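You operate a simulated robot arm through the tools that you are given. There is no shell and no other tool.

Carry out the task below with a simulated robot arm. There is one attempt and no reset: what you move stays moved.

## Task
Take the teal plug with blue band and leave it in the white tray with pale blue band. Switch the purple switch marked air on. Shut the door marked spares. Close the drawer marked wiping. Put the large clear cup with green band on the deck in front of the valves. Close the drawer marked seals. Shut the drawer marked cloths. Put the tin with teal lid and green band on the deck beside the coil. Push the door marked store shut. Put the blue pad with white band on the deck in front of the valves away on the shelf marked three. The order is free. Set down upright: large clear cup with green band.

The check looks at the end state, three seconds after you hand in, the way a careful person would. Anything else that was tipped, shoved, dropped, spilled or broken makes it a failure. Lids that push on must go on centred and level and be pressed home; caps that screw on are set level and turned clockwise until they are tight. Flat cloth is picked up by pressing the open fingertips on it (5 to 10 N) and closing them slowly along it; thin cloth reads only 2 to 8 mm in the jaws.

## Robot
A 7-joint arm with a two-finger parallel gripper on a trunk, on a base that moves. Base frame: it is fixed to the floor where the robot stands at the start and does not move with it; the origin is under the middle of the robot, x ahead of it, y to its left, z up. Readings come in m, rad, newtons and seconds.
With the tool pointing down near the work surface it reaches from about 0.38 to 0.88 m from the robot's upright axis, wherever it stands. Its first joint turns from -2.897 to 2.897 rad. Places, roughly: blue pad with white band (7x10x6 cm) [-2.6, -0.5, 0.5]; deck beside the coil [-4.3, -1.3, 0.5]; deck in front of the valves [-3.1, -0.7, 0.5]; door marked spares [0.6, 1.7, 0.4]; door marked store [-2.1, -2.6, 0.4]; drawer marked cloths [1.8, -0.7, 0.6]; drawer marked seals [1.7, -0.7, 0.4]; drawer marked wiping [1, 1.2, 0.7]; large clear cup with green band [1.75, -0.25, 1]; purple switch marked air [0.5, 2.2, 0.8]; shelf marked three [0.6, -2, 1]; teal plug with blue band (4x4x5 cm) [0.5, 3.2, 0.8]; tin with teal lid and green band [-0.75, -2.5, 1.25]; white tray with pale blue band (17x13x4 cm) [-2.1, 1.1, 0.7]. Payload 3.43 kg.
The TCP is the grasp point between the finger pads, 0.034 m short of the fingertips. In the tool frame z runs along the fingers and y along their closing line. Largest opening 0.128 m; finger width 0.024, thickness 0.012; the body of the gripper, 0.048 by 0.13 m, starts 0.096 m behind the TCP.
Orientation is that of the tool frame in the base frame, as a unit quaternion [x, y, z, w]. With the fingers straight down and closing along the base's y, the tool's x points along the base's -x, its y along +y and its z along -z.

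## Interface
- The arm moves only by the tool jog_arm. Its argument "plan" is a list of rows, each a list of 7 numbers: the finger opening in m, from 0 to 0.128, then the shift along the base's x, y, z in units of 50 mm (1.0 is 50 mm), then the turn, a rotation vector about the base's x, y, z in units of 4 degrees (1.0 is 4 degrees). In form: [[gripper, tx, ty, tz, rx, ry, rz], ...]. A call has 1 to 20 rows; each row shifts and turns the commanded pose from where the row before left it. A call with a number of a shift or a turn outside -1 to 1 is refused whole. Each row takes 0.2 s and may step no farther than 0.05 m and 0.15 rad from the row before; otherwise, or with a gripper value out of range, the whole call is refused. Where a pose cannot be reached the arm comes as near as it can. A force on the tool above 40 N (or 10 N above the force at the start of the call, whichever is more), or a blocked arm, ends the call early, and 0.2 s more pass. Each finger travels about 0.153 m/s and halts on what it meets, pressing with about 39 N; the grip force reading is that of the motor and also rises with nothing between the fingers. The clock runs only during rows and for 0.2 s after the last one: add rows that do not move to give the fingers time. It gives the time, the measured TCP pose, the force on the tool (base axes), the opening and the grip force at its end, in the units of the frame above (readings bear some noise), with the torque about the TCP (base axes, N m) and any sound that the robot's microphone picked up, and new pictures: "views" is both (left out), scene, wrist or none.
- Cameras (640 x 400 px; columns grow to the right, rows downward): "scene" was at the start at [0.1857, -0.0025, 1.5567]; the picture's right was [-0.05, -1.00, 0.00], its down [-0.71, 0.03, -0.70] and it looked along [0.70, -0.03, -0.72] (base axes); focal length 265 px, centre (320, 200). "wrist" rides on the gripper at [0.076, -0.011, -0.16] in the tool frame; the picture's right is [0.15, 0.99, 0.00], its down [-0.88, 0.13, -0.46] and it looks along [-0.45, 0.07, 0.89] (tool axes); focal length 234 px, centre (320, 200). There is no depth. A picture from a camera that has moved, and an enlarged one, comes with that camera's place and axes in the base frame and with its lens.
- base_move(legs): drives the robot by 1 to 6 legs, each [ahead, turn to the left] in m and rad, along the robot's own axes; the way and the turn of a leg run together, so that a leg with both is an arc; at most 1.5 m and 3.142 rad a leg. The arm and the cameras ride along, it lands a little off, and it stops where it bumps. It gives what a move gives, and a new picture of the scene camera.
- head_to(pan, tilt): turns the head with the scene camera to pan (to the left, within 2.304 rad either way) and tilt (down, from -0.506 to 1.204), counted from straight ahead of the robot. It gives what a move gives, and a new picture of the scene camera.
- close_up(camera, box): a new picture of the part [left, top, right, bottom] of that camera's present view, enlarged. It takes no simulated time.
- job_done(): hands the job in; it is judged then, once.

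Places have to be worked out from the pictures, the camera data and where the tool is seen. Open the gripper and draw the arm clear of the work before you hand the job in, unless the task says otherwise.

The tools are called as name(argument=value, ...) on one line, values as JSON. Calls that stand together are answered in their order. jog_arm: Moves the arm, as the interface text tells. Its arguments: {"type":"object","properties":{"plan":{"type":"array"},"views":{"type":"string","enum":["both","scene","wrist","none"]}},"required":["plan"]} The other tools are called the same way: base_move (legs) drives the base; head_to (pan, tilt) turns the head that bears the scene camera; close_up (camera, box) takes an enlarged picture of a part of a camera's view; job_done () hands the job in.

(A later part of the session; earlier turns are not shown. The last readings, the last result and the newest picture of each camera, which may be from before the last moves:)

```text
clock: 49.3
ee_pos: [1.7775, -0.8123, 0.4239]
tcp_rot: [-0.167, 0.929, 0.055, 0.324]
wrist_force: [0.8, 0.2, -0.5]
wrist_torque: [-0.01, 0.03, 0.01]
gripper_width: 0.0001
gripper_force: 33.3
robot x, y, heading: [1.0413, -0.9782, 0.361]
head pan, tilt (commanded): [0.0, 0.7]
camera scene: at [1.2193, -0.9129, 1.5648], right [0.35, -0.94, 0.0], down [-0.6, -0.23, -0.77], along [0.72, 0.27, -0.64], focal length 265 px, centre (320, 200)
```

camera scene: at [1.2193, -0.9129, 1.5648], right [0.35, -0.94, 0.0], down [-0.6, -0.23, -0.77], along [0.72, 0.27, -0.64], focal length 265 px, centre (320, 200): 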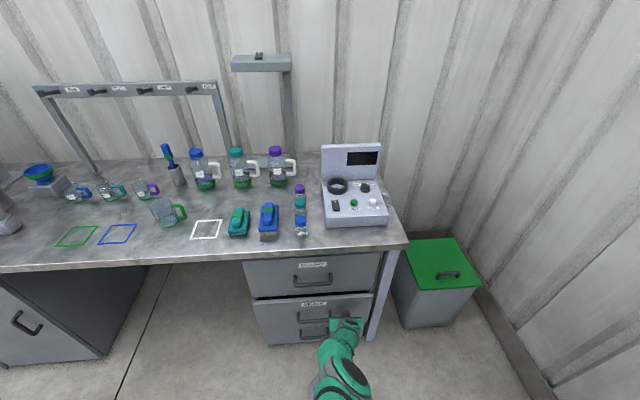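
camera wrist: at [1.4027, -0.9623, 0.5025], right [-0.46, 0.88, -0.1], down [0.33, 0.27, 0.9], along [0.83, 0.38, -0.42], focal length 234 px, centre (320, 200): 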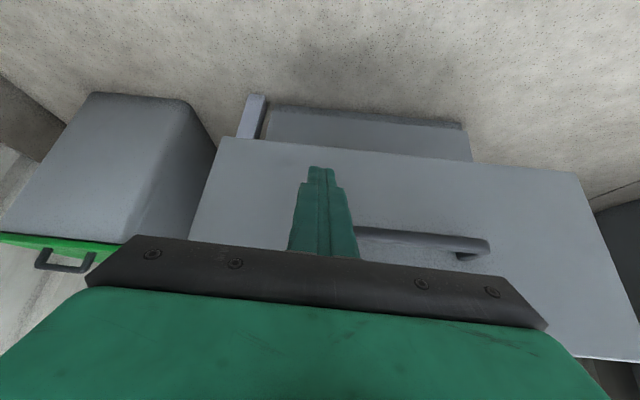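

The seals drawer is nearly shut; I zoom to verify.

close_up(camera="scene", box=[230, 240, 410, 360])

jog_arm(plan=[[0, 0.19, 0.073, 0, 0, 0, 0], [0, 0.19, 0.073, 0, 0, 0, 0], [0, 0.19, 0.073, 0, 0, 0, 0], [0, 0.19, 0.073, 0, 0, 0, 0], [0, 0.19, 0.073, 0, 0, 0, 0]], views="both")

```text
3.33 times, centred on (320, 300) of scene
camera zoom: at [1.2193, -0.9129, 1.5648], right [0.35, -0.94, 0.0], down [-0.6, -0.23, -0.77], along [0.72, 0.27, -0.64], focal length 884 px, centre (320, -133)
```

zoom: 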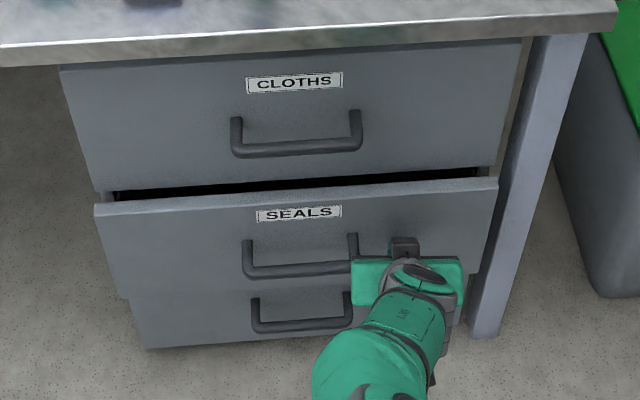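

```text
clock: 50.5
ee_pos: [1.8015, -0.807, 0.4462]
tcp_rot: [-0.168, 0.929, 0.056, 0.324]
wrist_force: [0.3, 1.3, -0.1]
wrist_torque: [-0.01, -0.02, 0.01]
gripper_width: 0.0001
gripper_force: 31.8
out of reach, approached as far as the arm can: row 1, 2, 3, 4, 5
robot x, y, heading: [1.0411, -0.9788, 0.364]
head pan, tilt (commanded): [0.0, 0.7]
camera scene: at [1.2193, -0.9129, 1.5648], right [0.35, -0.94, 0.0], down [-0.6, -0.23, -0.77], along [0.72, 0.27, -0.64], focal length 265 px, centre (320, 200)
camera wrist: at [1.6573, -0.8725, 0.523], right [-0.45, 0.89, -0.1], down [0.33, 0.27, 0.9], along [0.83, 0.38, -0.42], focal length 234 px, centre (320, 200)
```

scene: 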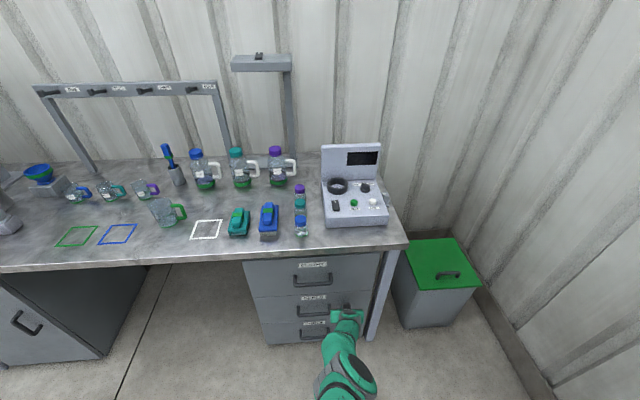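
wrist: 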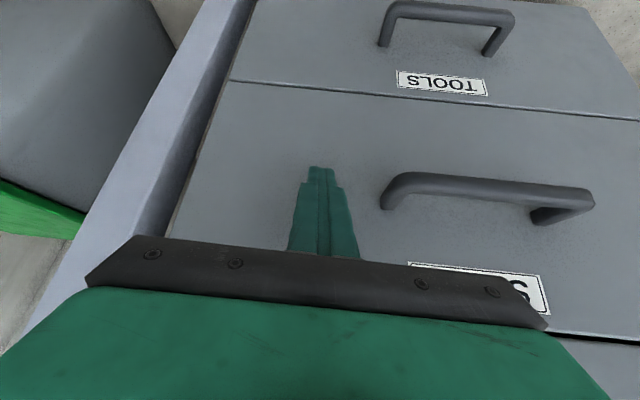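

The arm moved another 2.4 cm without much force; I check whether the seals front is flush with cloths and tools.

close_up(camera="scene", box=[230, 240, 410, 360])

```text
3.33 times, centred on (320, 300) of scene
camera zoom: at [1.2193, -0.9129, 1.5648], right [0.35, -0.94, 0.0], down [-0.6, -0.23, -0.77], along [0.72, 0.27, -0.64], focal length 884 px, centre (320, -133)
```

zoom: 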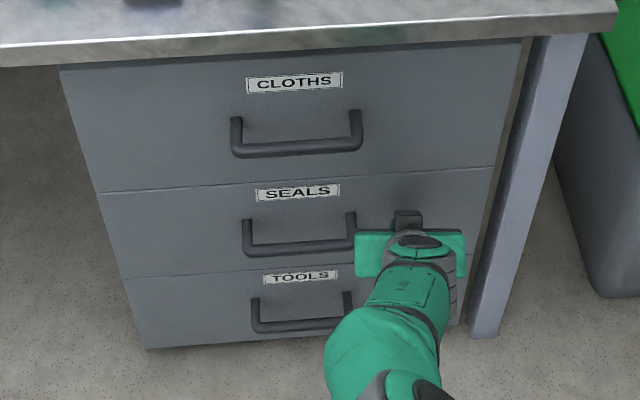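

It looks flush, but I want to be sure it is pressed home: I draw back 5 cm, drive 6 cm closer and push gently again until a firm contact.

jog_arm(plan=[[0, -0.47, -0.178, 0, 0, 0, 0], [0, -0.47, -0.178, -0.2, 0, 0, 0]], views="none")

base_move(legs=[[0.05, 0]])

jog_arm(plan=[[0, 0.1, 0.038, 0, 0, 0, 0], [0, 0.1, 0.038, 0, 0, 0, 0], [0, 0.08, 0.03, 0, 0, 0, 0], [0, 0.08, 0.03, 0, 0, 0, 0], [0, 0.08, 0.03, 0, 0, 0, 0], [0, 0.08, 0.03, 0, 0, 0, 0]], views="scene")

```text
clock: 51.1
ee_pos: [1.7546, -0.8228, 0.4331]
tcp_rot: [-0.168, 0.93, 0.057, 0.323]
wrist_force: [0.9, 0.1, -0.5]
wrist_torque: [0.01, -0.03, -0.02]
gripper_width: 0.0
gripper_force: 33.0
robot x, y, heading: [1.0389, -0.9831, 0.361]
head pan, tilt (commanded): [0.0, 0.7]
```

```text
clock: 52.0
ee_pos: [1.8037, -0.8047, 0.4338]
tcp_rot: [-0.169, 0.929, 0.057, 0.324]
wrist_force: [-0.9, 0.7, 0.2]
wrist_torque: [0.03, -0.04, 0.02]
gripper_width: 0.0001
gripper_force: 33.3
robot x, y, heading: [1.0911, -0.9595, 0.361]
head pan, tilt (commanded): [0.0, 0.7]
camera scene: at [1.268, -0.8944, 1.5648], right [0.35, -0.93, 0.0], down [-0.6, -0.23, -0.77], along [0.72, 0.27, -0.64], focal length 265 px, centre (320, 200)
```

scene: 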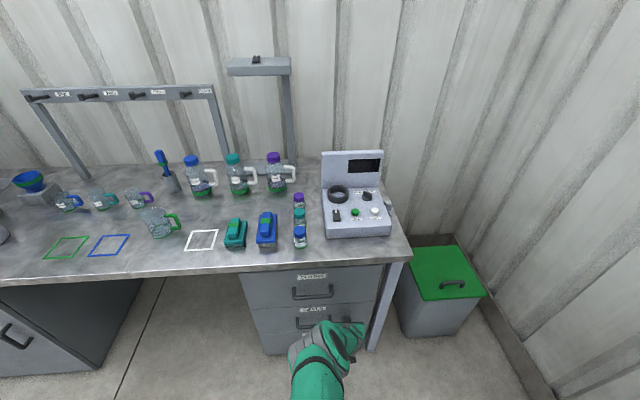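

```text
clock: 52.8
ee_pos: [1.8079, -0.8047, 0.4291]
tcp_rot: [-0.168, 0.931, 0.054, 0.318]
wrist_force: [-6.9, -1.7, 8.6]
wrist_torque: [0.02, -0.14, 0.0]
gripper_width: 0.0
gripper_force: 32.6
robot x, y, heading: [1.0852, -0.9662, 0.366]
head pan, tilt (commanded): [0.0, 0.7]
stopped in row 3: the force on the tool passed its limit at 86 N (the readings are from after the stop); the commanded pose is now the measured one
camera scene: at [1.2673, -0.8946, 1.5648], right [0.35, -0.93, 0.0], down [-0.6, -0.23, -0.77], along [0.72, 0.27, -0.64], focal length 265 px, centre (320, 200)
```

scene: 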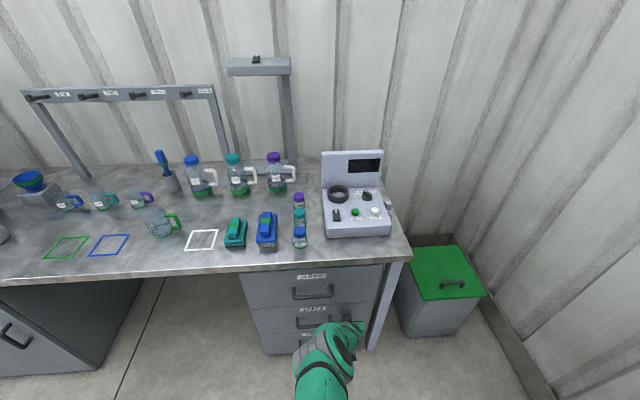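

Both bench drawers are now firmly shut. I back the base off 0.3 m to clear the bench overhang, then raise the arm and level the tool to point down again.

base_move(legs=[[-0.3, 0]])

jog_arm(plan=[[0, -0.2, -0.08, 0.95, 0, 0, 0], [0, -0.2, -0.08, 0.95, 0, 0, 0], [0, -0.2, -0.08, 0.95, 0, 0, 0], [0, -0.2, -0.08, 0.95, 0, 0, 0], [0, -0.3, -0.1, 0.9, -0.357, 0.934, 0], [0, -0.3, -0.1, 0.9, -0.357, 0.934, 0], [0, -0.3, -0.1, 0.9, -0.357, 0.934, 0], [0, -0.3, -0.1, 0.9, -0.357, 0.934, 0], [0, -0.3, -0.1, 0.9, -0.357, 0.934, 0], [0, -0.3, -0.1, 0.9, -0.357, 0.934, 0], [0, -0.3, -0.1, 0.9, -0.357, 0.934, 0], [0, -0.3, -0.1, 0.9, -0.357, 0.934, 0], [0, -0.3, -0.1, 0.9, -0.357, 0.934, 0], [0, 0, 0, 0.8, -0.2, 0.5, 0]], views="both")

```text
clock: 54.8
ee_pos: [1.5253, -0.9161, 0.4301]
tcp_rot: [-0.166, 0.931, 0.054, 0.319]
wrist_force: [-0.2, -0.4, 0.1]
wrist_torque: [0.03, 0.0, -0.01]
gripper_width: 0.0
gripper_force: 32.6
robot x, y, heading: [0.8055, -1.0692, 0.361]
head pan, tilt (commanded): [0.0, 0.7]
camera scene: at [0.9829, -1.0028, 1.5648], right [0.35, -0.94, 0.0], down [-0.6, -0.23, -0.77], along [0.72, 0.27, -0.64], focal length 265 px, centre (320, 200)
```

scene: 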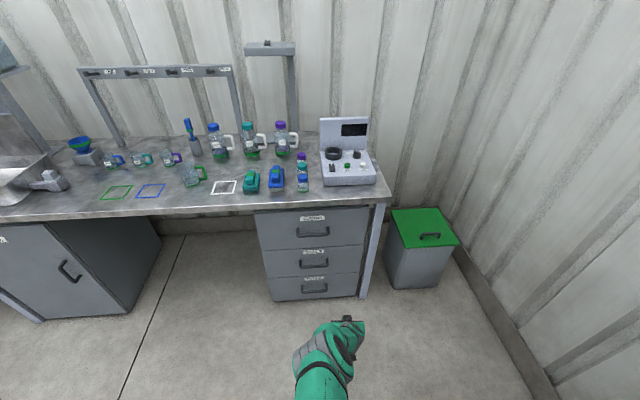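

```text
clock: 57.8
ee_pos: [1.3498, -0.9764, 1.0643]
tcp_rot: [-0.178, 0.984, -0.008, -0.004]
wrist_force: [0.0, -0.3, -0.5]
wrist_torque: [0.01, 0.01, 0.01]
gripper_width: 0.0
gripper_force: 33.4
robot x, y, heading: [0.8038, -1.0697, 0.355]
head pan, tilt (commanded): [0.0, 0.7]
camera scene: at [0.983, -1.0028, 1.5648], right [0.35, -0.94, 0.0], down [-0.6, -0.23, -0.76], along [0.72, 0.27, -0.64], focal length 265 px, centre (320, 200)
camera wrist: at [1.2856, -1.0103, 1.224], right [-0.48, 0.88, -0.01], down [0.78, 0.44, 0.45], along [0.4, 0.2, -0.9], focal length 234 px, centre (320, 200)
```

scene: 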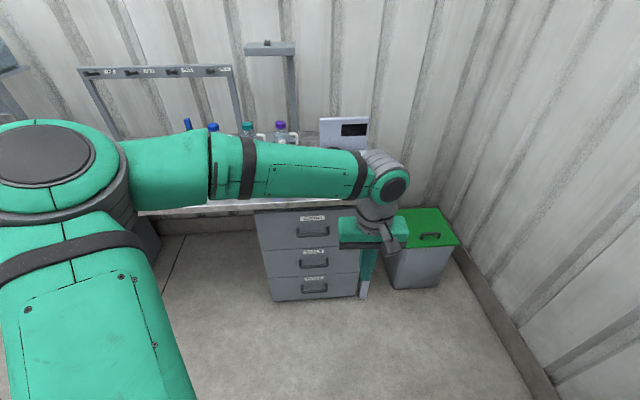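
wrist: 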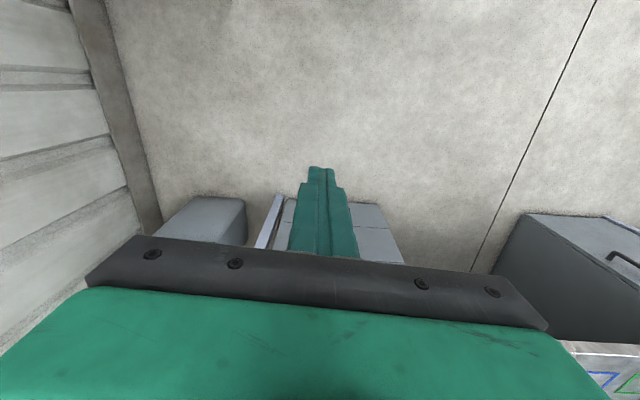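

All three drawer fronts are flush. Next I raise the arm a little, open the fingers, and drive to in front of the large cup at about (1.68,-0.13).

jog_arm(plan=[[0.06, -0.4, -0.15, 0.8, 0, 0, 0], [0.128, -0.4, -0.15, 0.8, 0, 0, 0], [0.128, 0, 0, 0, 0, 0, 0]], views="none")

base_move(legs=[[0, 0.93], [0.71, 0], [0, -0.92]])

```text
clock: 58.6
ee_pos: [1.311, -0.9926, 1.1404]
tcp_rot: [-0.177, 0.984, -0.009, -0.002]
wrist_force: [1.5, 0.0, -0.1]
wrist_torque: [0.01, 0.03, 0.03]
gripper_width: 0.1279
gripper_force: 0.2
robot x, y, heading: [0.8052, -1.0728, 0.359]
head pan, tilt (commanded): [0.0, 0.7]
```

```text
clock: 67.8
ee_pos: [1.5082, -0.3069, 1.1412]
tcp_rot: [-0.183, 0.983, -0.007, -0.002]
wrist_force: [-0.4, -0.1, -0.5]
wrist_torque: [0.01, -0.03, -0.02]
gripper_width: 0.128
gripper_force: 0.0
robot x, y, heading: [0.9996, -0.3926, 0.366]
head pan, tilt (commanded): [0.0, 0.7]
camera scene: at [1.1786, -0.3216, 1.5648], right [0.36, -0.93, 0.0], down [-0.6, -0.23, -0.77], along [0.71, 0.27, -0.64], focal length 265 px, centre (320, 200)
```

scene: 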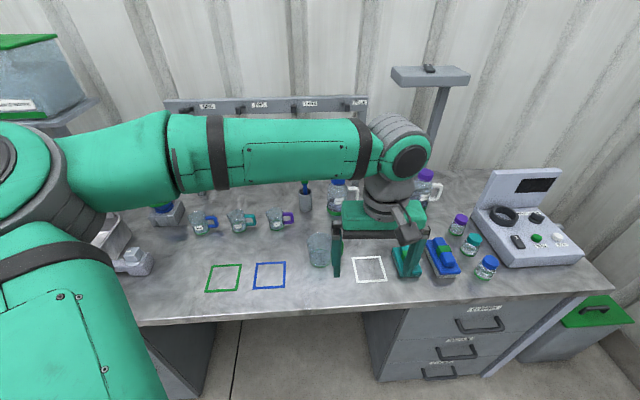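

The cup is just left of the gripper in view. I take a zoomed scene view and a wrist view to refine its position.

close_up(camera="scene", box=[260, 190, 420, 290])

close_up(camera="wrist", box=[0, 0, 640, 400])

```text
4.00 times, centred on (340, 240) of scene
camera zoom: at [1.1786, -0.3216, 1.5648], right [0.36, -0.93, 0.0], down [-0.6, -0.23, -0.77], along [0.71, 0.27, -0.64], focal length 1061 px, centre (240, 40)
```

zoom: 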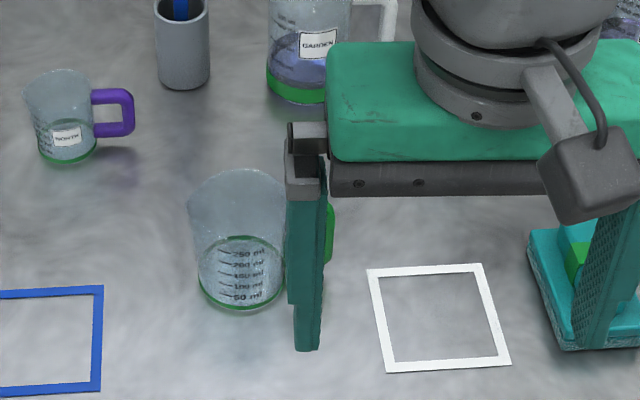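

```text
1.00 times, centred on (320, 200) of wrist (not enlarged: the box is as wide or as high as the picture)
camera zoom: at [1.4413, -0.3417, 1.3021], right [-0.49, 0.87, -0.01], down [0.78, 0.45, 0.45], along [0.4, 0.21, -0.89], focal length 234 px, centre (320, 200)
```

zoom: 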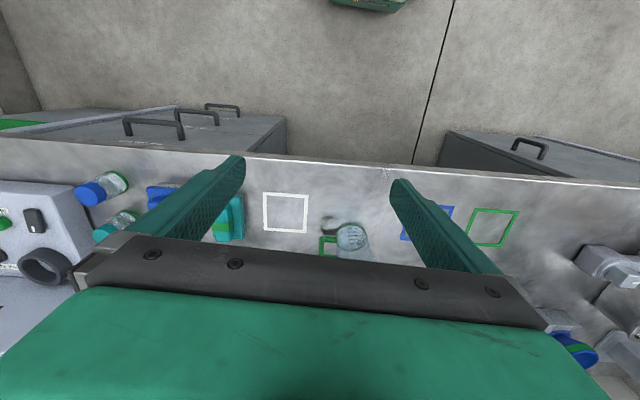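

The cup base centre works out to (1.675,-0.136), rim ≈0.96 m, diameter ≈8 cm, handle to my right. I move above it while turning the tool 90° so that the fingers close fore-and-aft, clear of the handle.

jog_arm(plan=[[0.128, 0.166, 0.171, 0, 0, 0, 1], [0.128, 0.166, 0.171, 0, 0, 0, 1], [0.128, 0.166, 0.171, 0, 0, 0, 1], [0.128, 0.166, 0.171, 0, 0, 0, 1], [0.128, 0.166, 0.171, 0, 0, 0, 1], [0.128, 0.166, 0.171, 0, 0, 0, 1], [0.128, 0.166, 0.171, 0, 0, 0, 1], [0.128, 0.166, 0.171, 0, 0, 0, 1], [0.128, 0.166, 0.171, 0, 0, 0, 1], [0.128, 0.166, 0.171, 0, 0, 0, 1], [0.128, 0.166, 0.171, 0, 0, 0, 1], [0.128, 0.166, 0.171, 0, 0, 0, 1], [0.128, 0.166, 0.171, 0, 0, 0, 1], [0.128, 0.166, 0.171, 0, 0, 0, 1], [0.128, 0.166, 0.171, 0, 0, 0, 1], [0.128, 0.166, 0.171, 0, 0, 0, 1], [0.128, 0.166, 0.171, 0, 0, 0, 1], [0.128, 0.166, 0.171, 0, 0, 0, 1], [0.128, 0.166, 0.171, 0, 0, 0, 1], [0.128, 0.166, 0.171, 0, 0, 0, 1]], views="both")

```text
clock: 72.0
ee_pos: [1.6727, -0.1347, 1.14]
tcp_rot: [0.772, -0.635, 0.006, -0.004]
wrist_force: [0.0, -0.3, 0.6]
wrist_torque: [0.02, 0.0, -0.03]
gripper_width: 0.1282
gripper_force: 0.0
robot x, y, heading: [1.0006, -0.3899, 0.369]
head pan, tilt (commanded): [0.0, 0.7]
camera scene: at [1.1785, -0.3216, 1.5648], right [0.36, -0.93, 0.0], down [-0.6, -0.23, -0.77], along [0.71, 0.27, -0.64], focal length 265 px, centre (320, 200)
camera wrist: at [1.6962, -0.2058, 1.3022], right [-0.94, -0.33, -0.01], down [-0.3, 0.84, 0.45], along [-0.14, 0.43, -0.89], focal length 234 px, centre (320, 200)
```

scene: 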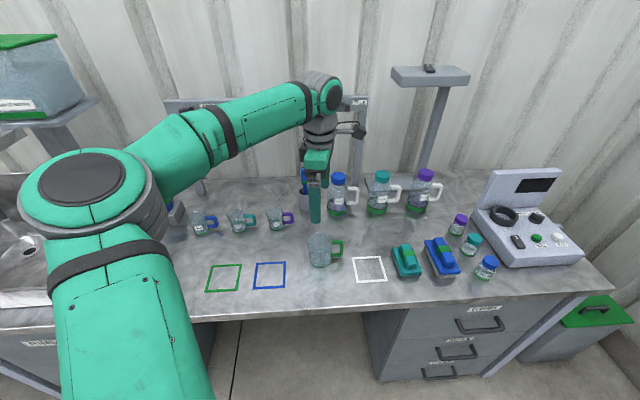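
wrist: 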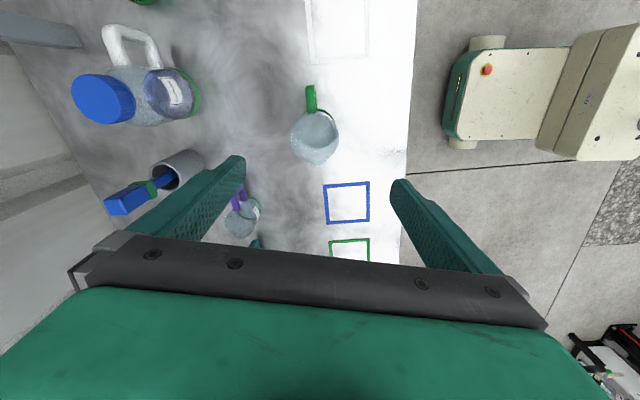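

The wrist view puts the cup's rim centre at about (1.68,-0.133), nearly under the TCP, with the handle perpendicular to the closing axis. I descend to z≈0.915.

jog_arm(plan=[[0.128, 0.1, 0.02, -0.9, 0, 0, 0], [0.128, 0.02, 0, -0.9, 0, 0, 0], [0.128, 0, 0, -0.9, 0, 0, 0], [0.128, 0, 0, -0.9, 0, 0, 0]], views="both")

```text
clock: 73.0
ee_pos: [1.6785, -0.1332, 0.9631]
tcp_rot: [0.772, -0.636, 0.008, -0.004]
wrist_force: [-0.7, -0.5, -0.1]
wrist_torque: [-0.03, -0.02, -0.02]
gripper_width: 0.1279
gripper_force: 0.1
robot x, y, heading: [0.9974, -0.3928, 0.367]
head pan, tilt (commanded): [0.0, 0.7]
camera scene: at [1.1784, -0.3217, 1.5648], right [0.36, -0.93, 0.0], down [-0.6, -0.23, -0.77], along [0.71, 0.27, -0.64], focal length 265 px, centre (320, 200)
camera wrist: at [1.7028, -0.205, 1.1236], right [-0.94, -0.33, -0.01], down [-0.3, 0.84, 0.45], along [-0.14, 0.43, -0.89], focal length 234 px, centre (320, 200)
```

scene: 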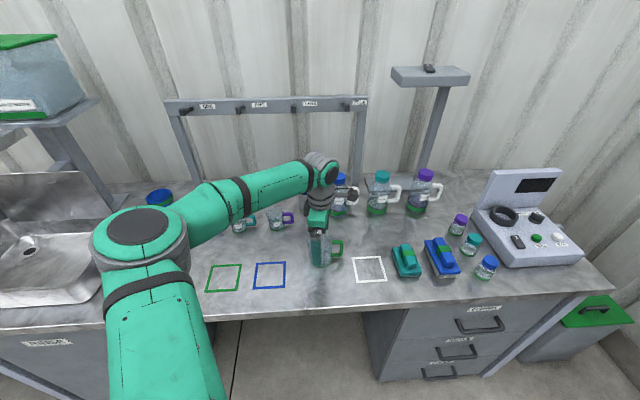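
wrist: 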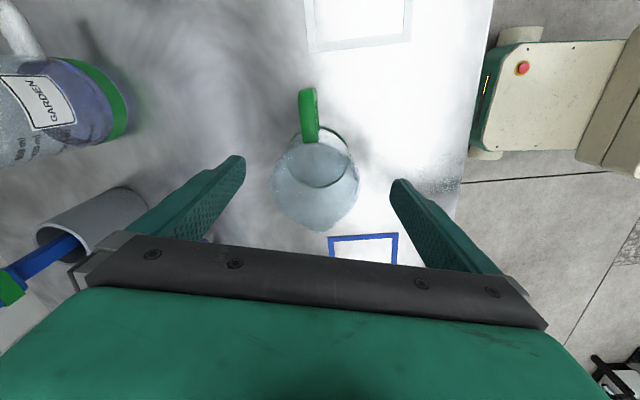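

The cup sits well centred between the fingers. I lower to z≈0.907 and close on it.

jog_arm(plan=[[0.128, 0, 0, -0.6, 0, 0, 0], [0.128, 0, 0, -0.5, 0, 0, 0], [0.1, 0, 0, 0, 0, 0, 0], [0.08, 0, 0, 0, 0, 0, 0], [0.06, 0, 0, 0, 0, 0, 0], [0.05, 0, 0, 0, 0, 0, 0]], views="both")

```text
clock: 74.5
ee_pos: [1.6791, -0.134, 0.908]
tcp_rot: [0.772, -0.636, 0.007, -0.004]
wrist_force: [-0.2, 0.4, 1.0]
wrist_torque: [0.01, -0.01, -0.02]
gripper_width: 0.0693
gripper_force: 38.7
robot x, y, heading: [1.002, -0.3919, 0.367]
head pan, tilt (commanded): [0.0, 0.7]
camera scene: at [1.1786, -0.3216, 1.5648], right [0.36, -0.93, 0.0], down [-0.6, -0.23, -0.76], along [0.71, 0.27, -0.64], focal length 265 px, centre (320, 200)
camera wrist: at [1.7035, -0.2057, 1.0686], right [-0.94, -0.33, -0.01], down [-0.3, 0.84, 0.45], along [-0.14, 0.43, -0.89], focal length 234 px, centre (320, 200)
```

scene: 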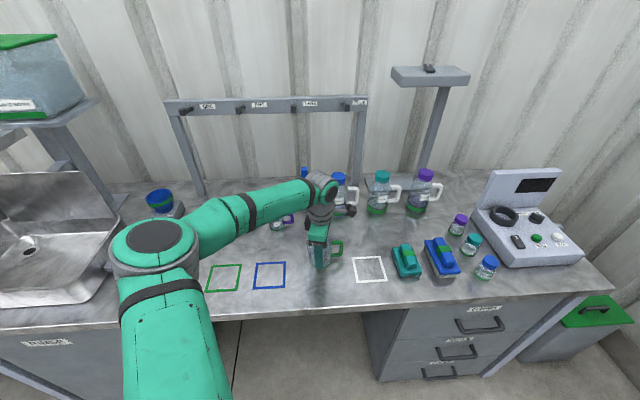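
wrist: 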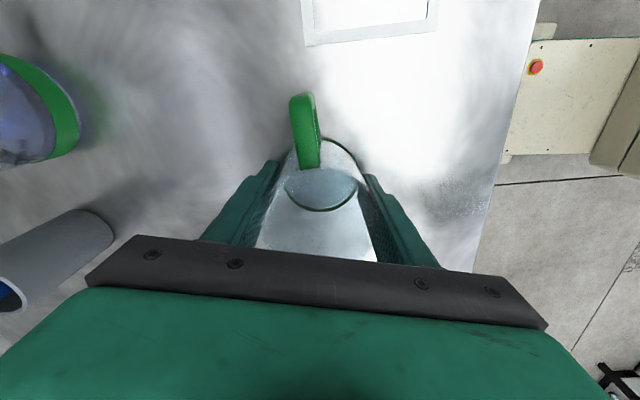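

Gripped at 69 mm with ~39 N. I lift straight up and then draw the cup back over the robot's front.

jog_arm(plan=[[0.05, 0, 0, 0.5, 0, 0, 0], [0.05, 0, 0, 0.8, 0, 0, 0], [0.05, 0, 0, 0.9, 0, 0, 0], [0.05, 0, 0, 0.9, 0, 0, 0], [0.05, 0, 0, 0.9, 0, 0, 0]], views="both")

```text
clock: 75.7
ee_pos: [1.6765, -0.1332, 1.107]
tcp_rot: [0.772, -0.636, 0.008, -0.002]
wrist_force: [1.1, -0.1, -0.7]
wrist_torque: [-0.03, 0.02, -0.03]
gripper_width: 0.0694
gripper_force: 39.0
robot x, y, heading: [1.0014, -0.3901, 0.374]
head pan, tilt (commanded): [0.0, 0.7]
camera scene: at [1.1788, -0.3214, 1.5648], right [0.36, -0.93, 0.0], down [-0.6, -0.23, -0.76], along [0.71, 0.27, -0.64], focal length 265 px, centre (320, 200)
camera wrist: at [1.7016, -0.2043, 1.2679], right [-0.94, -0.33, -0.01], down [-0.3, 0.84, 0.45], along [-0.14, 0.42, -0.89], focal length 234 px, centre (320, 200)
```

scene: 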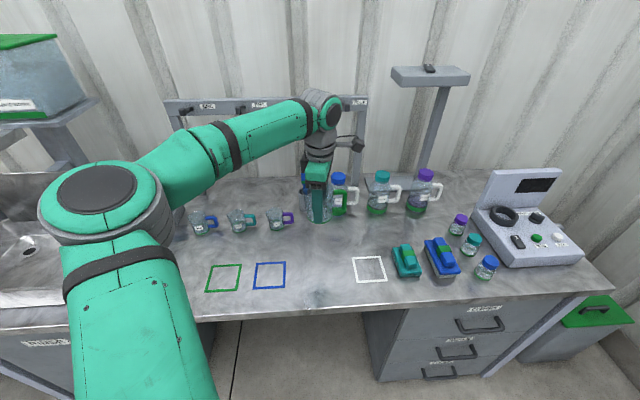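
wrist: 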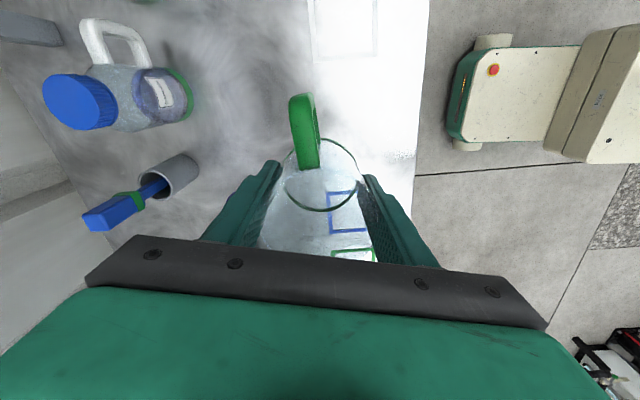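

The cup is held level and empty. I draw it back to about 0.43 m in front of the robot axis.

jog_arm(plan=[[0.05, -0.75, -0.29, 0.1, 0, 0, 0], [0.05, -0.75, -0.29, 0.1, 0, 0, 0], [0.05, -0.75, -0.29, 0.1, 0, 0, 0], [0.05, -0.75, -0.29, 0, 0, 0, 0], [0.05, -0.75, -0.29, 0, 0, 0, 0], [0.05, -0.75, -0.29, 0, 0, 0, 0], [0.05, -0.75, -0.29, 0, 0, 0, 0]], views="scene")

head_to(pan=2.3, tilt=0.3)

head_to(pan=-2.3, tilt=0.3)

```text
clock: 77.2
ee_pos: [1.418, -0.235, 1.1223]
tcp_rot: [0.773, -0.634, 0.008, -0.005]
wrist_force: [0.1, -0.8, -1.1]
wrist_torque: [0.0, 0.03, -0.02]
gripper_width: 0.0688
gripper_force: 39.0
robot x, y, heading: [1.0009, -0.3914, 0.371]
head pan, tilt (commanded): [0.0, 0.7]
camera scene: at [1.1788, -0.3215, 1.5648], right [0.36, -0.93, 0.0], down [-0.6, -0.23, -0.76], along [0.71, 0.27, -0.64], focal length 265 px, centre (320, 200)
```

scene: 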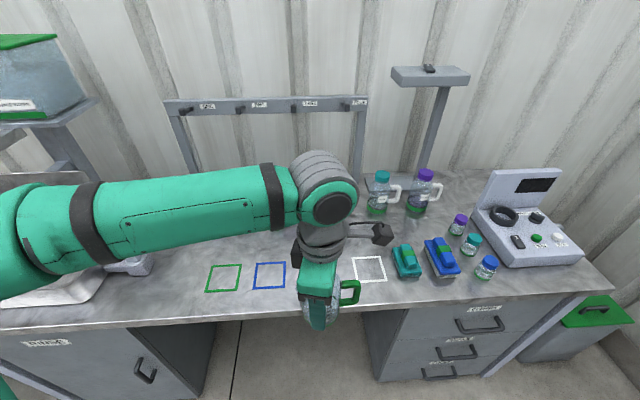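

```text
clock: 79.4
ee_pos: [1.4174, -0.2361, 1.1216]
tcp_rot: [0.772, -0.635, 0.007, -0.004]
wrist_force: [-0.1, 0.3, -1.1]
wrist_torque: [-0.05, 0.0, -0.01]
gripper_width: 0.0686
gripper_force: 39.0
robot x, y, heading: [0.9984, -0.3919, 0.367]
head pan, tilt (commanded): [2.3, 0.3]
camera scene: at [1.0162, -0.3092, 1.6009], right [0.46, 0.89, 0.0], down [0.26, -0.14, -0.96], along [-0.85, 0.44, -0.3], focal length 265 px, centre (320, 200)
```

scene: 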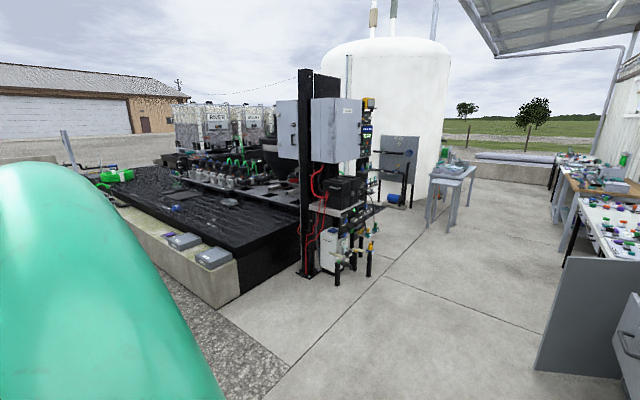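

```text
clock: 83.0
ee_pos: [1.4182, -0.2355, 1.1202]
tcp_rot: [0.772, -0.636, 0.007, -0.003]
wrist_force: [-1.1, 0.0, 0.0]
wrist_torque: [0.0, 0.02, 0.01]
gripper_width: 0.068
gripper_force: 39.3
robot x, y, heading: [1.0002, -0.3904, 0.369]
head pan, tilt (commanded): [-2.3, 0.3]
camera scene: at [1.0661, -0.4393, 1.6009], right [-0.94, 0.35, 0.0], down [0.1, 0.28, -0.96], along [-0.34, -0.89, -0.3], focal length 265 px, centre (320, 200)
```

scene: 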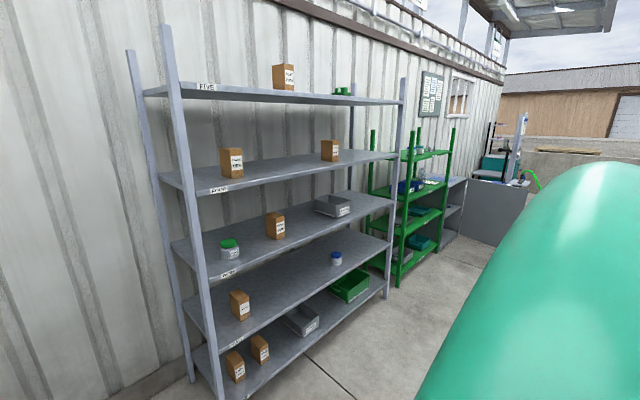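

The black-lined basin to the west is the deck; the shelf unit (levels numbered) is to the south. I back away from the bench, turn around and drive west towards the deck with the cup.

base_move(legs=[[-0.5, 0], [0, 2.77], [1.4, 0]])

head_to(pan=0.0, tilt=0.35)

```text
clock: 100.1
ee_pos: [-1.3157, -0.6259, 1.1209]
tcp_rot: [0.754, 0.657, -0.002, -0.008]
wrist_force: [0.5, -0.1, -0.8]
wrist_torque: [-0.01, 0.02, 0.02]
gripper_width: 0.0668
gripper_force: 39.1
robot x, y, heading: [-0.8714, -0.6127, -3.104]
head pan, tilt (commanded): [-2.3, 0.3]
camera scene: at [-0.916, -0.5444, 1.6009], right [0.77, -0.64, 0.0], down [-0.19, -0.23, -0.96], along [0.61, 0.74, -0.3], focal length 265 px, centre (320, 200)
```

scene: 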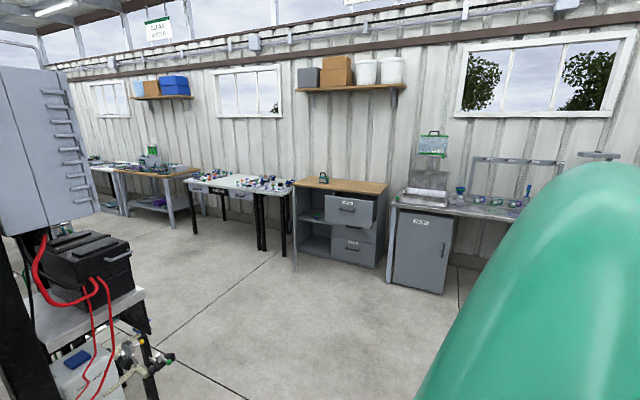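

```text
clock: 102.2
ee_pos: [-1.316, -0.6266, 1.1214]
tcp_rot: [0.753, 0.658, -0.003, -0.008]
wrist_force: [0.4, 0.2, -0.7]
wrist_torque: [-0.03, 0.01, -0.01]
gripper_width: 0.0672
gripper_force: 39.0
robot x, y, heading: [-0.8707, -0.6138, -3.104]
head pan, tilt (commanded): [0.0, 0.351]
camera scene: at [-1.0686, -0.6197, 1.5962], right [-0.04, 1.0, 0.0], down [0.34, 0.01, -0.94], along [-0.94, -0.03, -0.34], focal length 265 px, centre (320, 200)
```

scene: 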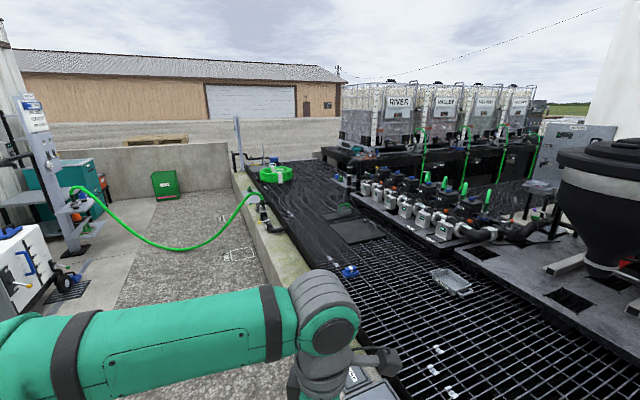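

The deck is in view with the valve row, green coil and a small blue thing on the grating. I check the cup in the grip and zoom on the deck.

close_up(camera="wrist", box=[0, 0, 640, 400])

close_up(camera="scene", box=[320, 160, 520, 290])

close_up(camera="scene", box=[230, 130, 400, 250])

close_up(camera="scene", box=[320, 250, 560, 400])

```text
1.00 times, centred on (320, 200) of wrist (not enlarged: the box is as wide or as high as the picture)
camera zoom: at [-1.3134, -0.5504, 1.2821], right [1.0, 0.01, -0.01], down [0.02, -0.89, 0.45], along [-0.01, -0.45, -0.89], focal length 234 px, centre (320, 200)
```

zoom: 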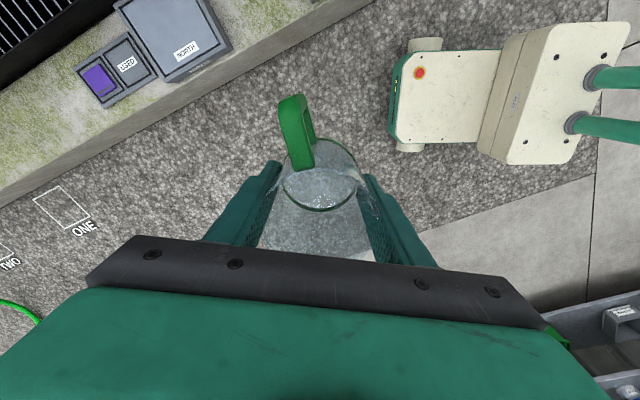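

```text
3.08 times, centred on (420, 225) of scene
camera zoom: at [-1.0686, -0.6197, 1.5962], right [-0.04, 1.0, 0.0], down [0.34, 0.01, -0.94], along [-0.94, -0.03, -0.34], focal length 816 px, centre (12, 123)
```

zoom: 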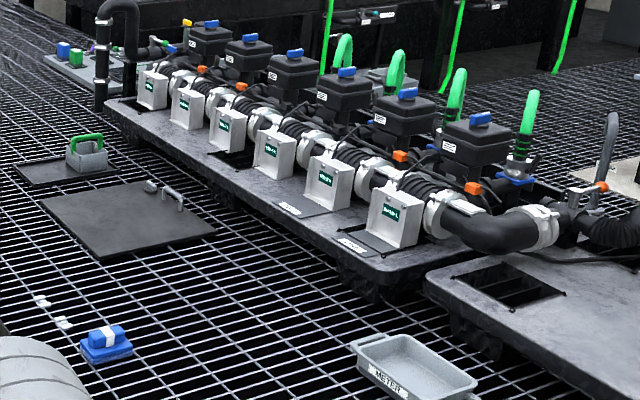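

```text
3.33 times, centred on (315, 190) of scene
camera zoom: at [-1.0686, -0.6197, 1.5962], right [-0.04, 1.0, 0.0], down [0.34, 0.01, -0.94], along [-0.94, -0.03, -0.34], focal length 884 px, centre (337, 233)
```

zoom: 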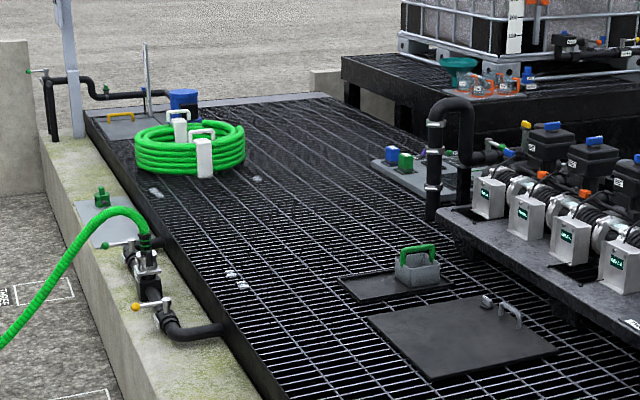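

```text
2.67 times, centred on (440, 325) of scene
camera zoom: at [-1.0686, -0.6197, 1.5962], right [-0.04, 1.0, 0.0], down [0.34, 0.01, -0.94], along [-0.94, -0.03, -0.34], focal length 707 px, centre (0, -133)
```

zoom: 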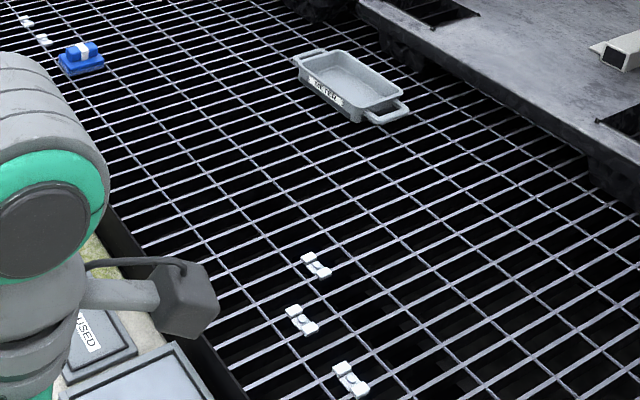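

The pad with white band sits on the grating at about (-2.57,-0.47), and the deck spot in front of the valves lies ≈0.43 m inside the concrete kerb. I drive along the south side of the kerb and turn to face the deck spot near (-3.1,-0.7).

base_move(legs=[[0, 0.463], [1.4, 0], [0.68, 0], [0, -1.67]])

head_to(pan=0.0, tilt=0.6)

```text
clock: 118.7
ee_pos: [-2.8372, -1.1926, 1.121]
tcp_rot: [0.996, 0.086, 0.004, -0.007]
wrist_force: [0.2, -0.5, -0.8]
wrist_torque: [0.02, -0.01, -0.03]
gripper_width: 0.0669
gripper_force: 38.7
robot x, y, heading: [-2.6889, -1.6128, 1.921]
head pan, tilt (commanded): [0.0, 0.351]
camera scene: at [-2.7568, -1.4249, 1.5962], right [0.94, 0.34, 0.0], down [0.12, -0.32, -0.94], along [-0.32, 0.88, -0.34], focal length 265 px, centre (320, 200)
```

scene: 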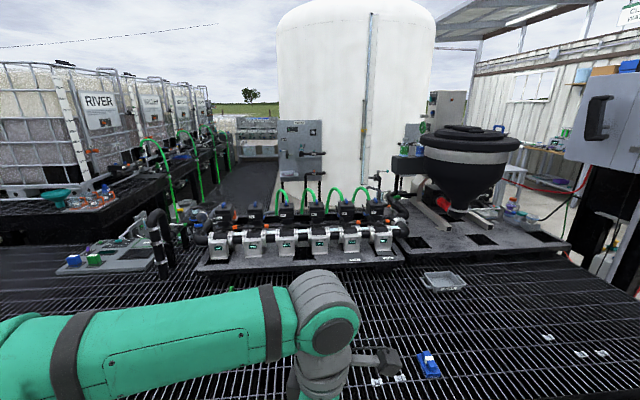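

```text
clock: 119.5
ee_pos: [-2.8364, -1.1924, 1.122]
tcp_rot: [0.996, 0.086, 0.003, -0.008]
wrist_force: [0.1, -0.7, 0.3]
wrist_torque: [0.0, -0.01, -0.02]
gripper_width: 0.0672
gripper_force: 39.0
robot x, y, heading: [-2.6908, -1.6154, 1.919]
head pan, tilt (commanded): [0.0, 0.6]
camera scene: at [-2.7552, -1.4294, 1.5735], right [0.94, 0.34, 0.0], down [0.19, -0.53, -0.83], along [-0.28, 0.78, -0.56], focal length 265 px, centre (320, 200)
```

scene: 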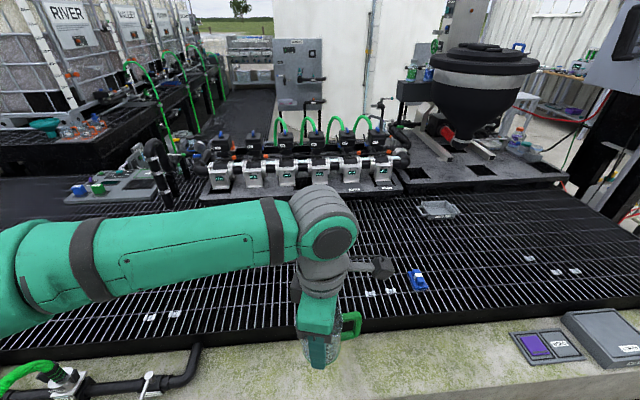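

I'm facing the deck now; the spot in front of the valves is open grating straight ahead. I zoom to triangulate the grating height using the pad and clips.

close_up(camera="scene", box=[340, 240, 460, 315])

close_up(camera="wrist", box=[0, 0, 640, 400])

```text
5.33 times, centred on (400, 278) of scene
camera zoom: at [-2.7552, -1.4294, 1.5735], right [0.94, 0.34, 0.0], down [0.19, -0.53, -0.83], along [-0.28, 0.78, -0.56], focal length 1414 px, centre (-107, -213)
```

zoom: 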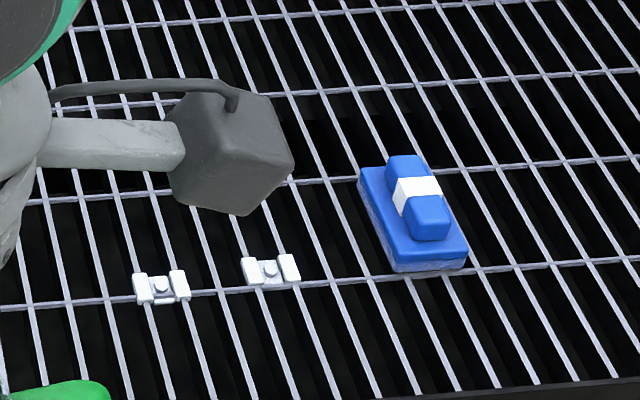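

```text
1.00 times, centred on (320, 200) of wrist (not enlarged: the box is as wide or as high as the picture)
camera zoom: at [-2.764, -1.1707, 1.2821], right [0.31, -0.95, -0.01], down [-0.85, -0.29, 0.45], along [-0.43, -0.13, -0.89], focal length 234 px, centre (320, 200)
```

zoom: 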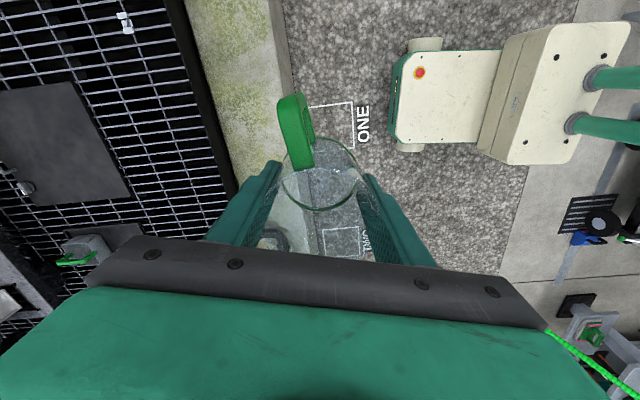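

Triangulation puts the grating top at z≈0.485 and the pad's handle at (-2.60,-0.47). I advance 0.27 m towards the kerb, leaving a small gap.

base_move(legs=[[0.27, 0]])

```text
clock: 121.4
ee_pos: [-2.925, -0.9339, 1.1214]
tcp_rot: [0.997, 0.082, 0.003, -0.008]
wrist_force: [-0.7, 0.2, -1.7]
wrist_torque: [0.01, -0.02, -0.03]
gripper_width: 0.0669
gripper_force: 39.6
robot x, y, heading: [-2.7812, -1.3575, 1.905]
head pan, tilt (commanded): [0.0, 0.6]
camera scene: at [-2.8454, -1.1713, 1.5734], right [0.94, 0.33, 0.0], down [0.19, -0.53, -0.83], along [-0.27, 0.78, -0.56], focal length 265 px, centre (320, 200)
```

scene: 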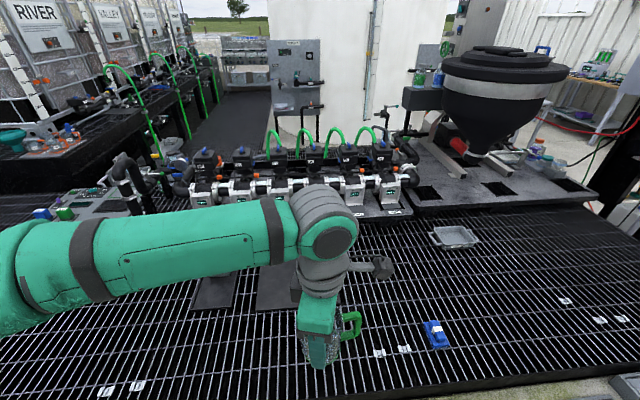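

The open grating at (-3.1,-0.7) is clear. I move the cup out over it and down to TCP z≈0.62.

jog_arm(plan=[[0.05, -0.292, 0.39, -0.835, 0, 0, 0], [0.05, -0.292, 0.39, -0.835, 0, 0, 0], [0.05, -0.292, 0.39, -0.835, 0, 0, 0], [0.05, -0.292, 0.39, -0.835, 0, 0, 0], [0.05, -0.292, 0.39, -0.835, 0, 0, 0], [0.05, -0.292, 0.39, -0.835, 0, 0, 0], [0.05, -0.292, 0.39, -0.835, 0, 0, 0], [0.05, -0.292, 0.39, -0.835, 0, 0, 0], [0.05, -0.292, 0.39, -0.835, 0, 0, 0], [0.05, -0.292, 0.39, -0.835, 0, 0, 0], [0.05, -0.292, 0.39, -0.835, 0, 0, 0], [0.05, -0.292, 0.39, -0.835, 0, 0, 0]], views="both")

```text
clock: 124.0
ee_pos: [-3.1005, -0.7, 0.618]
tcp_rot: [0.997, 0.082, 0.002, -0.007]
wrist_force: [-1.1, 1.0, 0.7]
wrist_torque: [-0.02, -0.07, 0.0]
gripper_width: 0.0669
gripper_force: 39.5
robot x, y, heading: [-2.7824, -1.3579, 1.907]
head pan, tilt (commanded): [0.0, 0.6]
camera scene: at [-2.8454, -1.1714, 1.5734], right [0.94, 0.33, 0.0], down [0.19, -0.53, -0.83], along [-0.27, 0.78, -0.56], focal length 265 px, centre (320, 200)
camera wrist: at [-3.0278, -0.6793, 0.7793], right [0.31, -0.95, -0.01], down [-0.85, -0.28, 0.45], along [-0.43, -0.13, -0.89], focal length 234 px, centre (320, 200)
```

scene: 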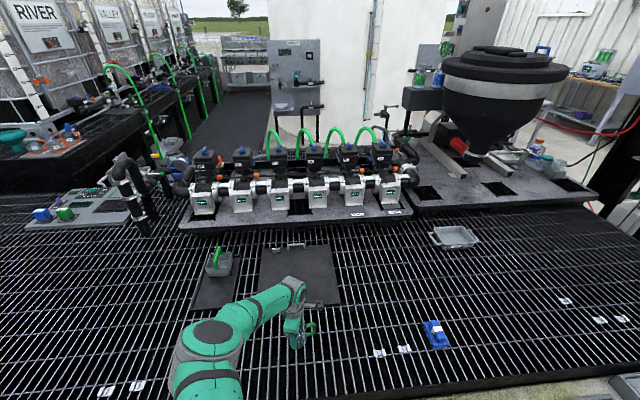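
wrist: 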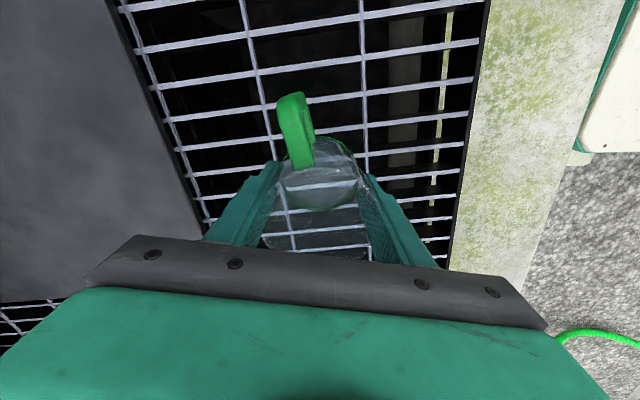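

The cup hangs over the grating strip between the hatch and the front edge. I lower it carefully.

jog_arm(plan=[[0.05, 0, 0, -0.4, 0, 0, 0], [0.05, 0, 0, -0.4, 0, 0, 0], [0.05, 0, 0, -0.4, 0, 0, 0], [0.05, 0, 0, -0.15, 0, 0, 0]], views="wrist")

```text
clock: 125.0
ee_pos: [-3.1009, -0.7, 0.5531]
tcp_rot: [0.997, 0.083, 0.002, -0.008]
wrist_force: [0.9, -0.1, -0.3]
wrist_torque: [-0.02, -0.02, -0.03]
gripper_width: 0.0671
gripper_force: 38.6
robot x, y, heading: [-2.7814, -1.3596, 1.903]
head pan, tilt (commanded): [0.0, 0.6]
camera wrist: at [-3.0276, -0.6788, 0.7136], right [0.31, -0.95, -0.01], down [-0.85, -0.28, 0.45], along [-0.43, -0.13, -0.89], focal length 234 px, centre (320, 200)
```

wrist: 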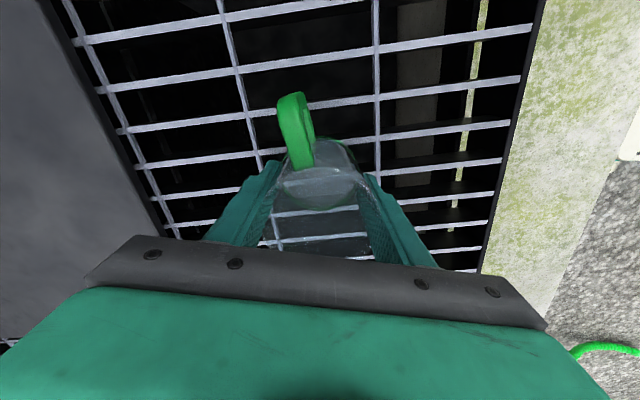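

Not yet in contact. I zoom the wrist view to see the bars below the cup's base.

close_up(camera="wrist", box=[200, 80, 440, 270])

```text
2.11 times, centred on (320, 175) of wrist
camera zoom: at [-3.0276, -0.6788, 0.7136], right [0.31, -0.95, -0.01], down [-0.85, -0.28, 0.45], along [-0.43, -0.13, -0.89], focal length 493 px, centre (320, 253)
```

zoom: 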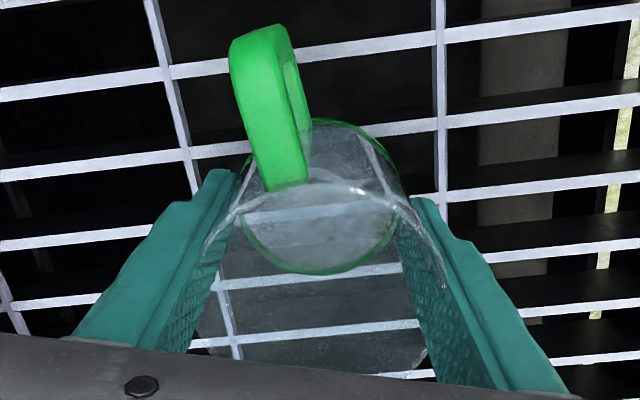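

The base spans at least two bars, so it can stand firmly. I lower in 4 mm steps until a contact force shows.

jog_arm(plan=[[0.05, 0, 0, -0.1, 0, 0, 0], [0.05, 0, 0, -0.1, 0, 0, 0], [0.05, 0, 0, -0.08, 0, 0, 0]], views="none")

```text
clock: 125.8
ee_pos: [-3.1018, -0.698, 0.5428]
tcp_rot: [0.997, 0.083, 0.003, -0.009]
wrist_force: [0.4, -1.3, 10.2]
wrist_torque: [-0.39, 0.11, -0.01]
gripper_width: 0.0671
gripper_force: 39.3
robot x, y, heading: [-2.7813, -1.3553, 1.913]
head pan, tilt (commanded): [0.0, 0.6]
stopped in row 3: the force on the tool passed its limit at 43 N (the readings are from after the stop); the commanded pose is now the measured one
```

Contact: the cup stands on the grating. I open the fingers and look before withdrawing.

jog_arm(plan=[[0.075, 0, 0, 0.02, 0, 0, 0], [0.09, 0, 0, 0, 0, 0, 0], [0.115, 0, 0, 0, 0, 0, 0]], views="both")

```text
clock: 126.7
ee_pos: [-3.1007, -0.6988, 0.5411]
tcp_rot: [0.997, 0.083, 0.002, -0.009]
wrist_force: [0.8, -0.1, -0.8]
wrist_torque: [0.01, 0.0, 0.01]
gripper_width: 0.115
gripper_force: 0.0
robot x, y, heading: [-2.7826, -1.3529, 1.907]
head pan, tilt (commanded): [0.0, 0.6]
camera scene: at [-2.8453, -1.1713, 1.5734], right [0.94, 0.33, 0.0], down [0.19, -0.53, -0.83], along [-0.27, 0.78, -0.56], focal length 265 px, centre (320, 200)
camera wrist: at [-3.0281, -0.6776, 0.7027], right [0.31, -0.95, -0.02], down [-0.85, -0.28, 0.45], along [-0.43, -0.12, -0.89], focal length 234 px, centre (320, 200)
```

scene: 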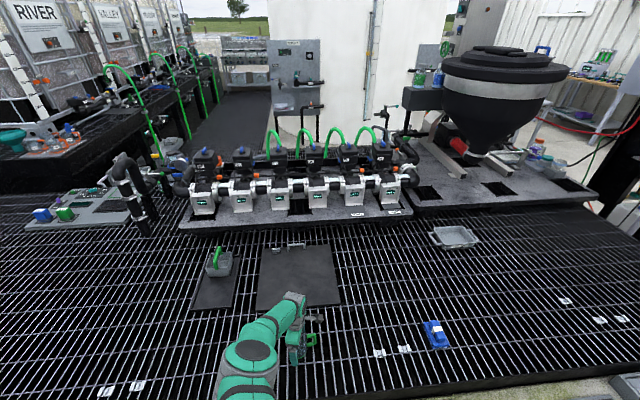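
wrist: 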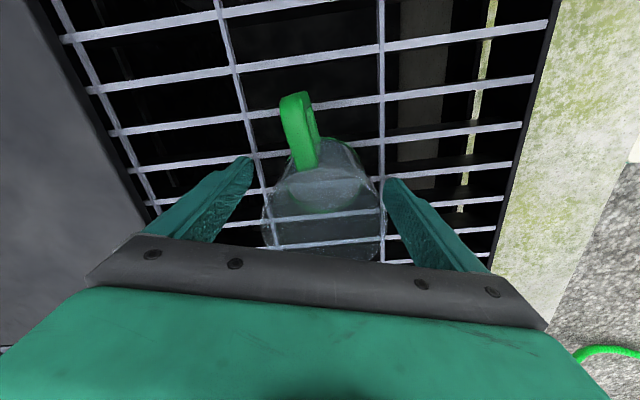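

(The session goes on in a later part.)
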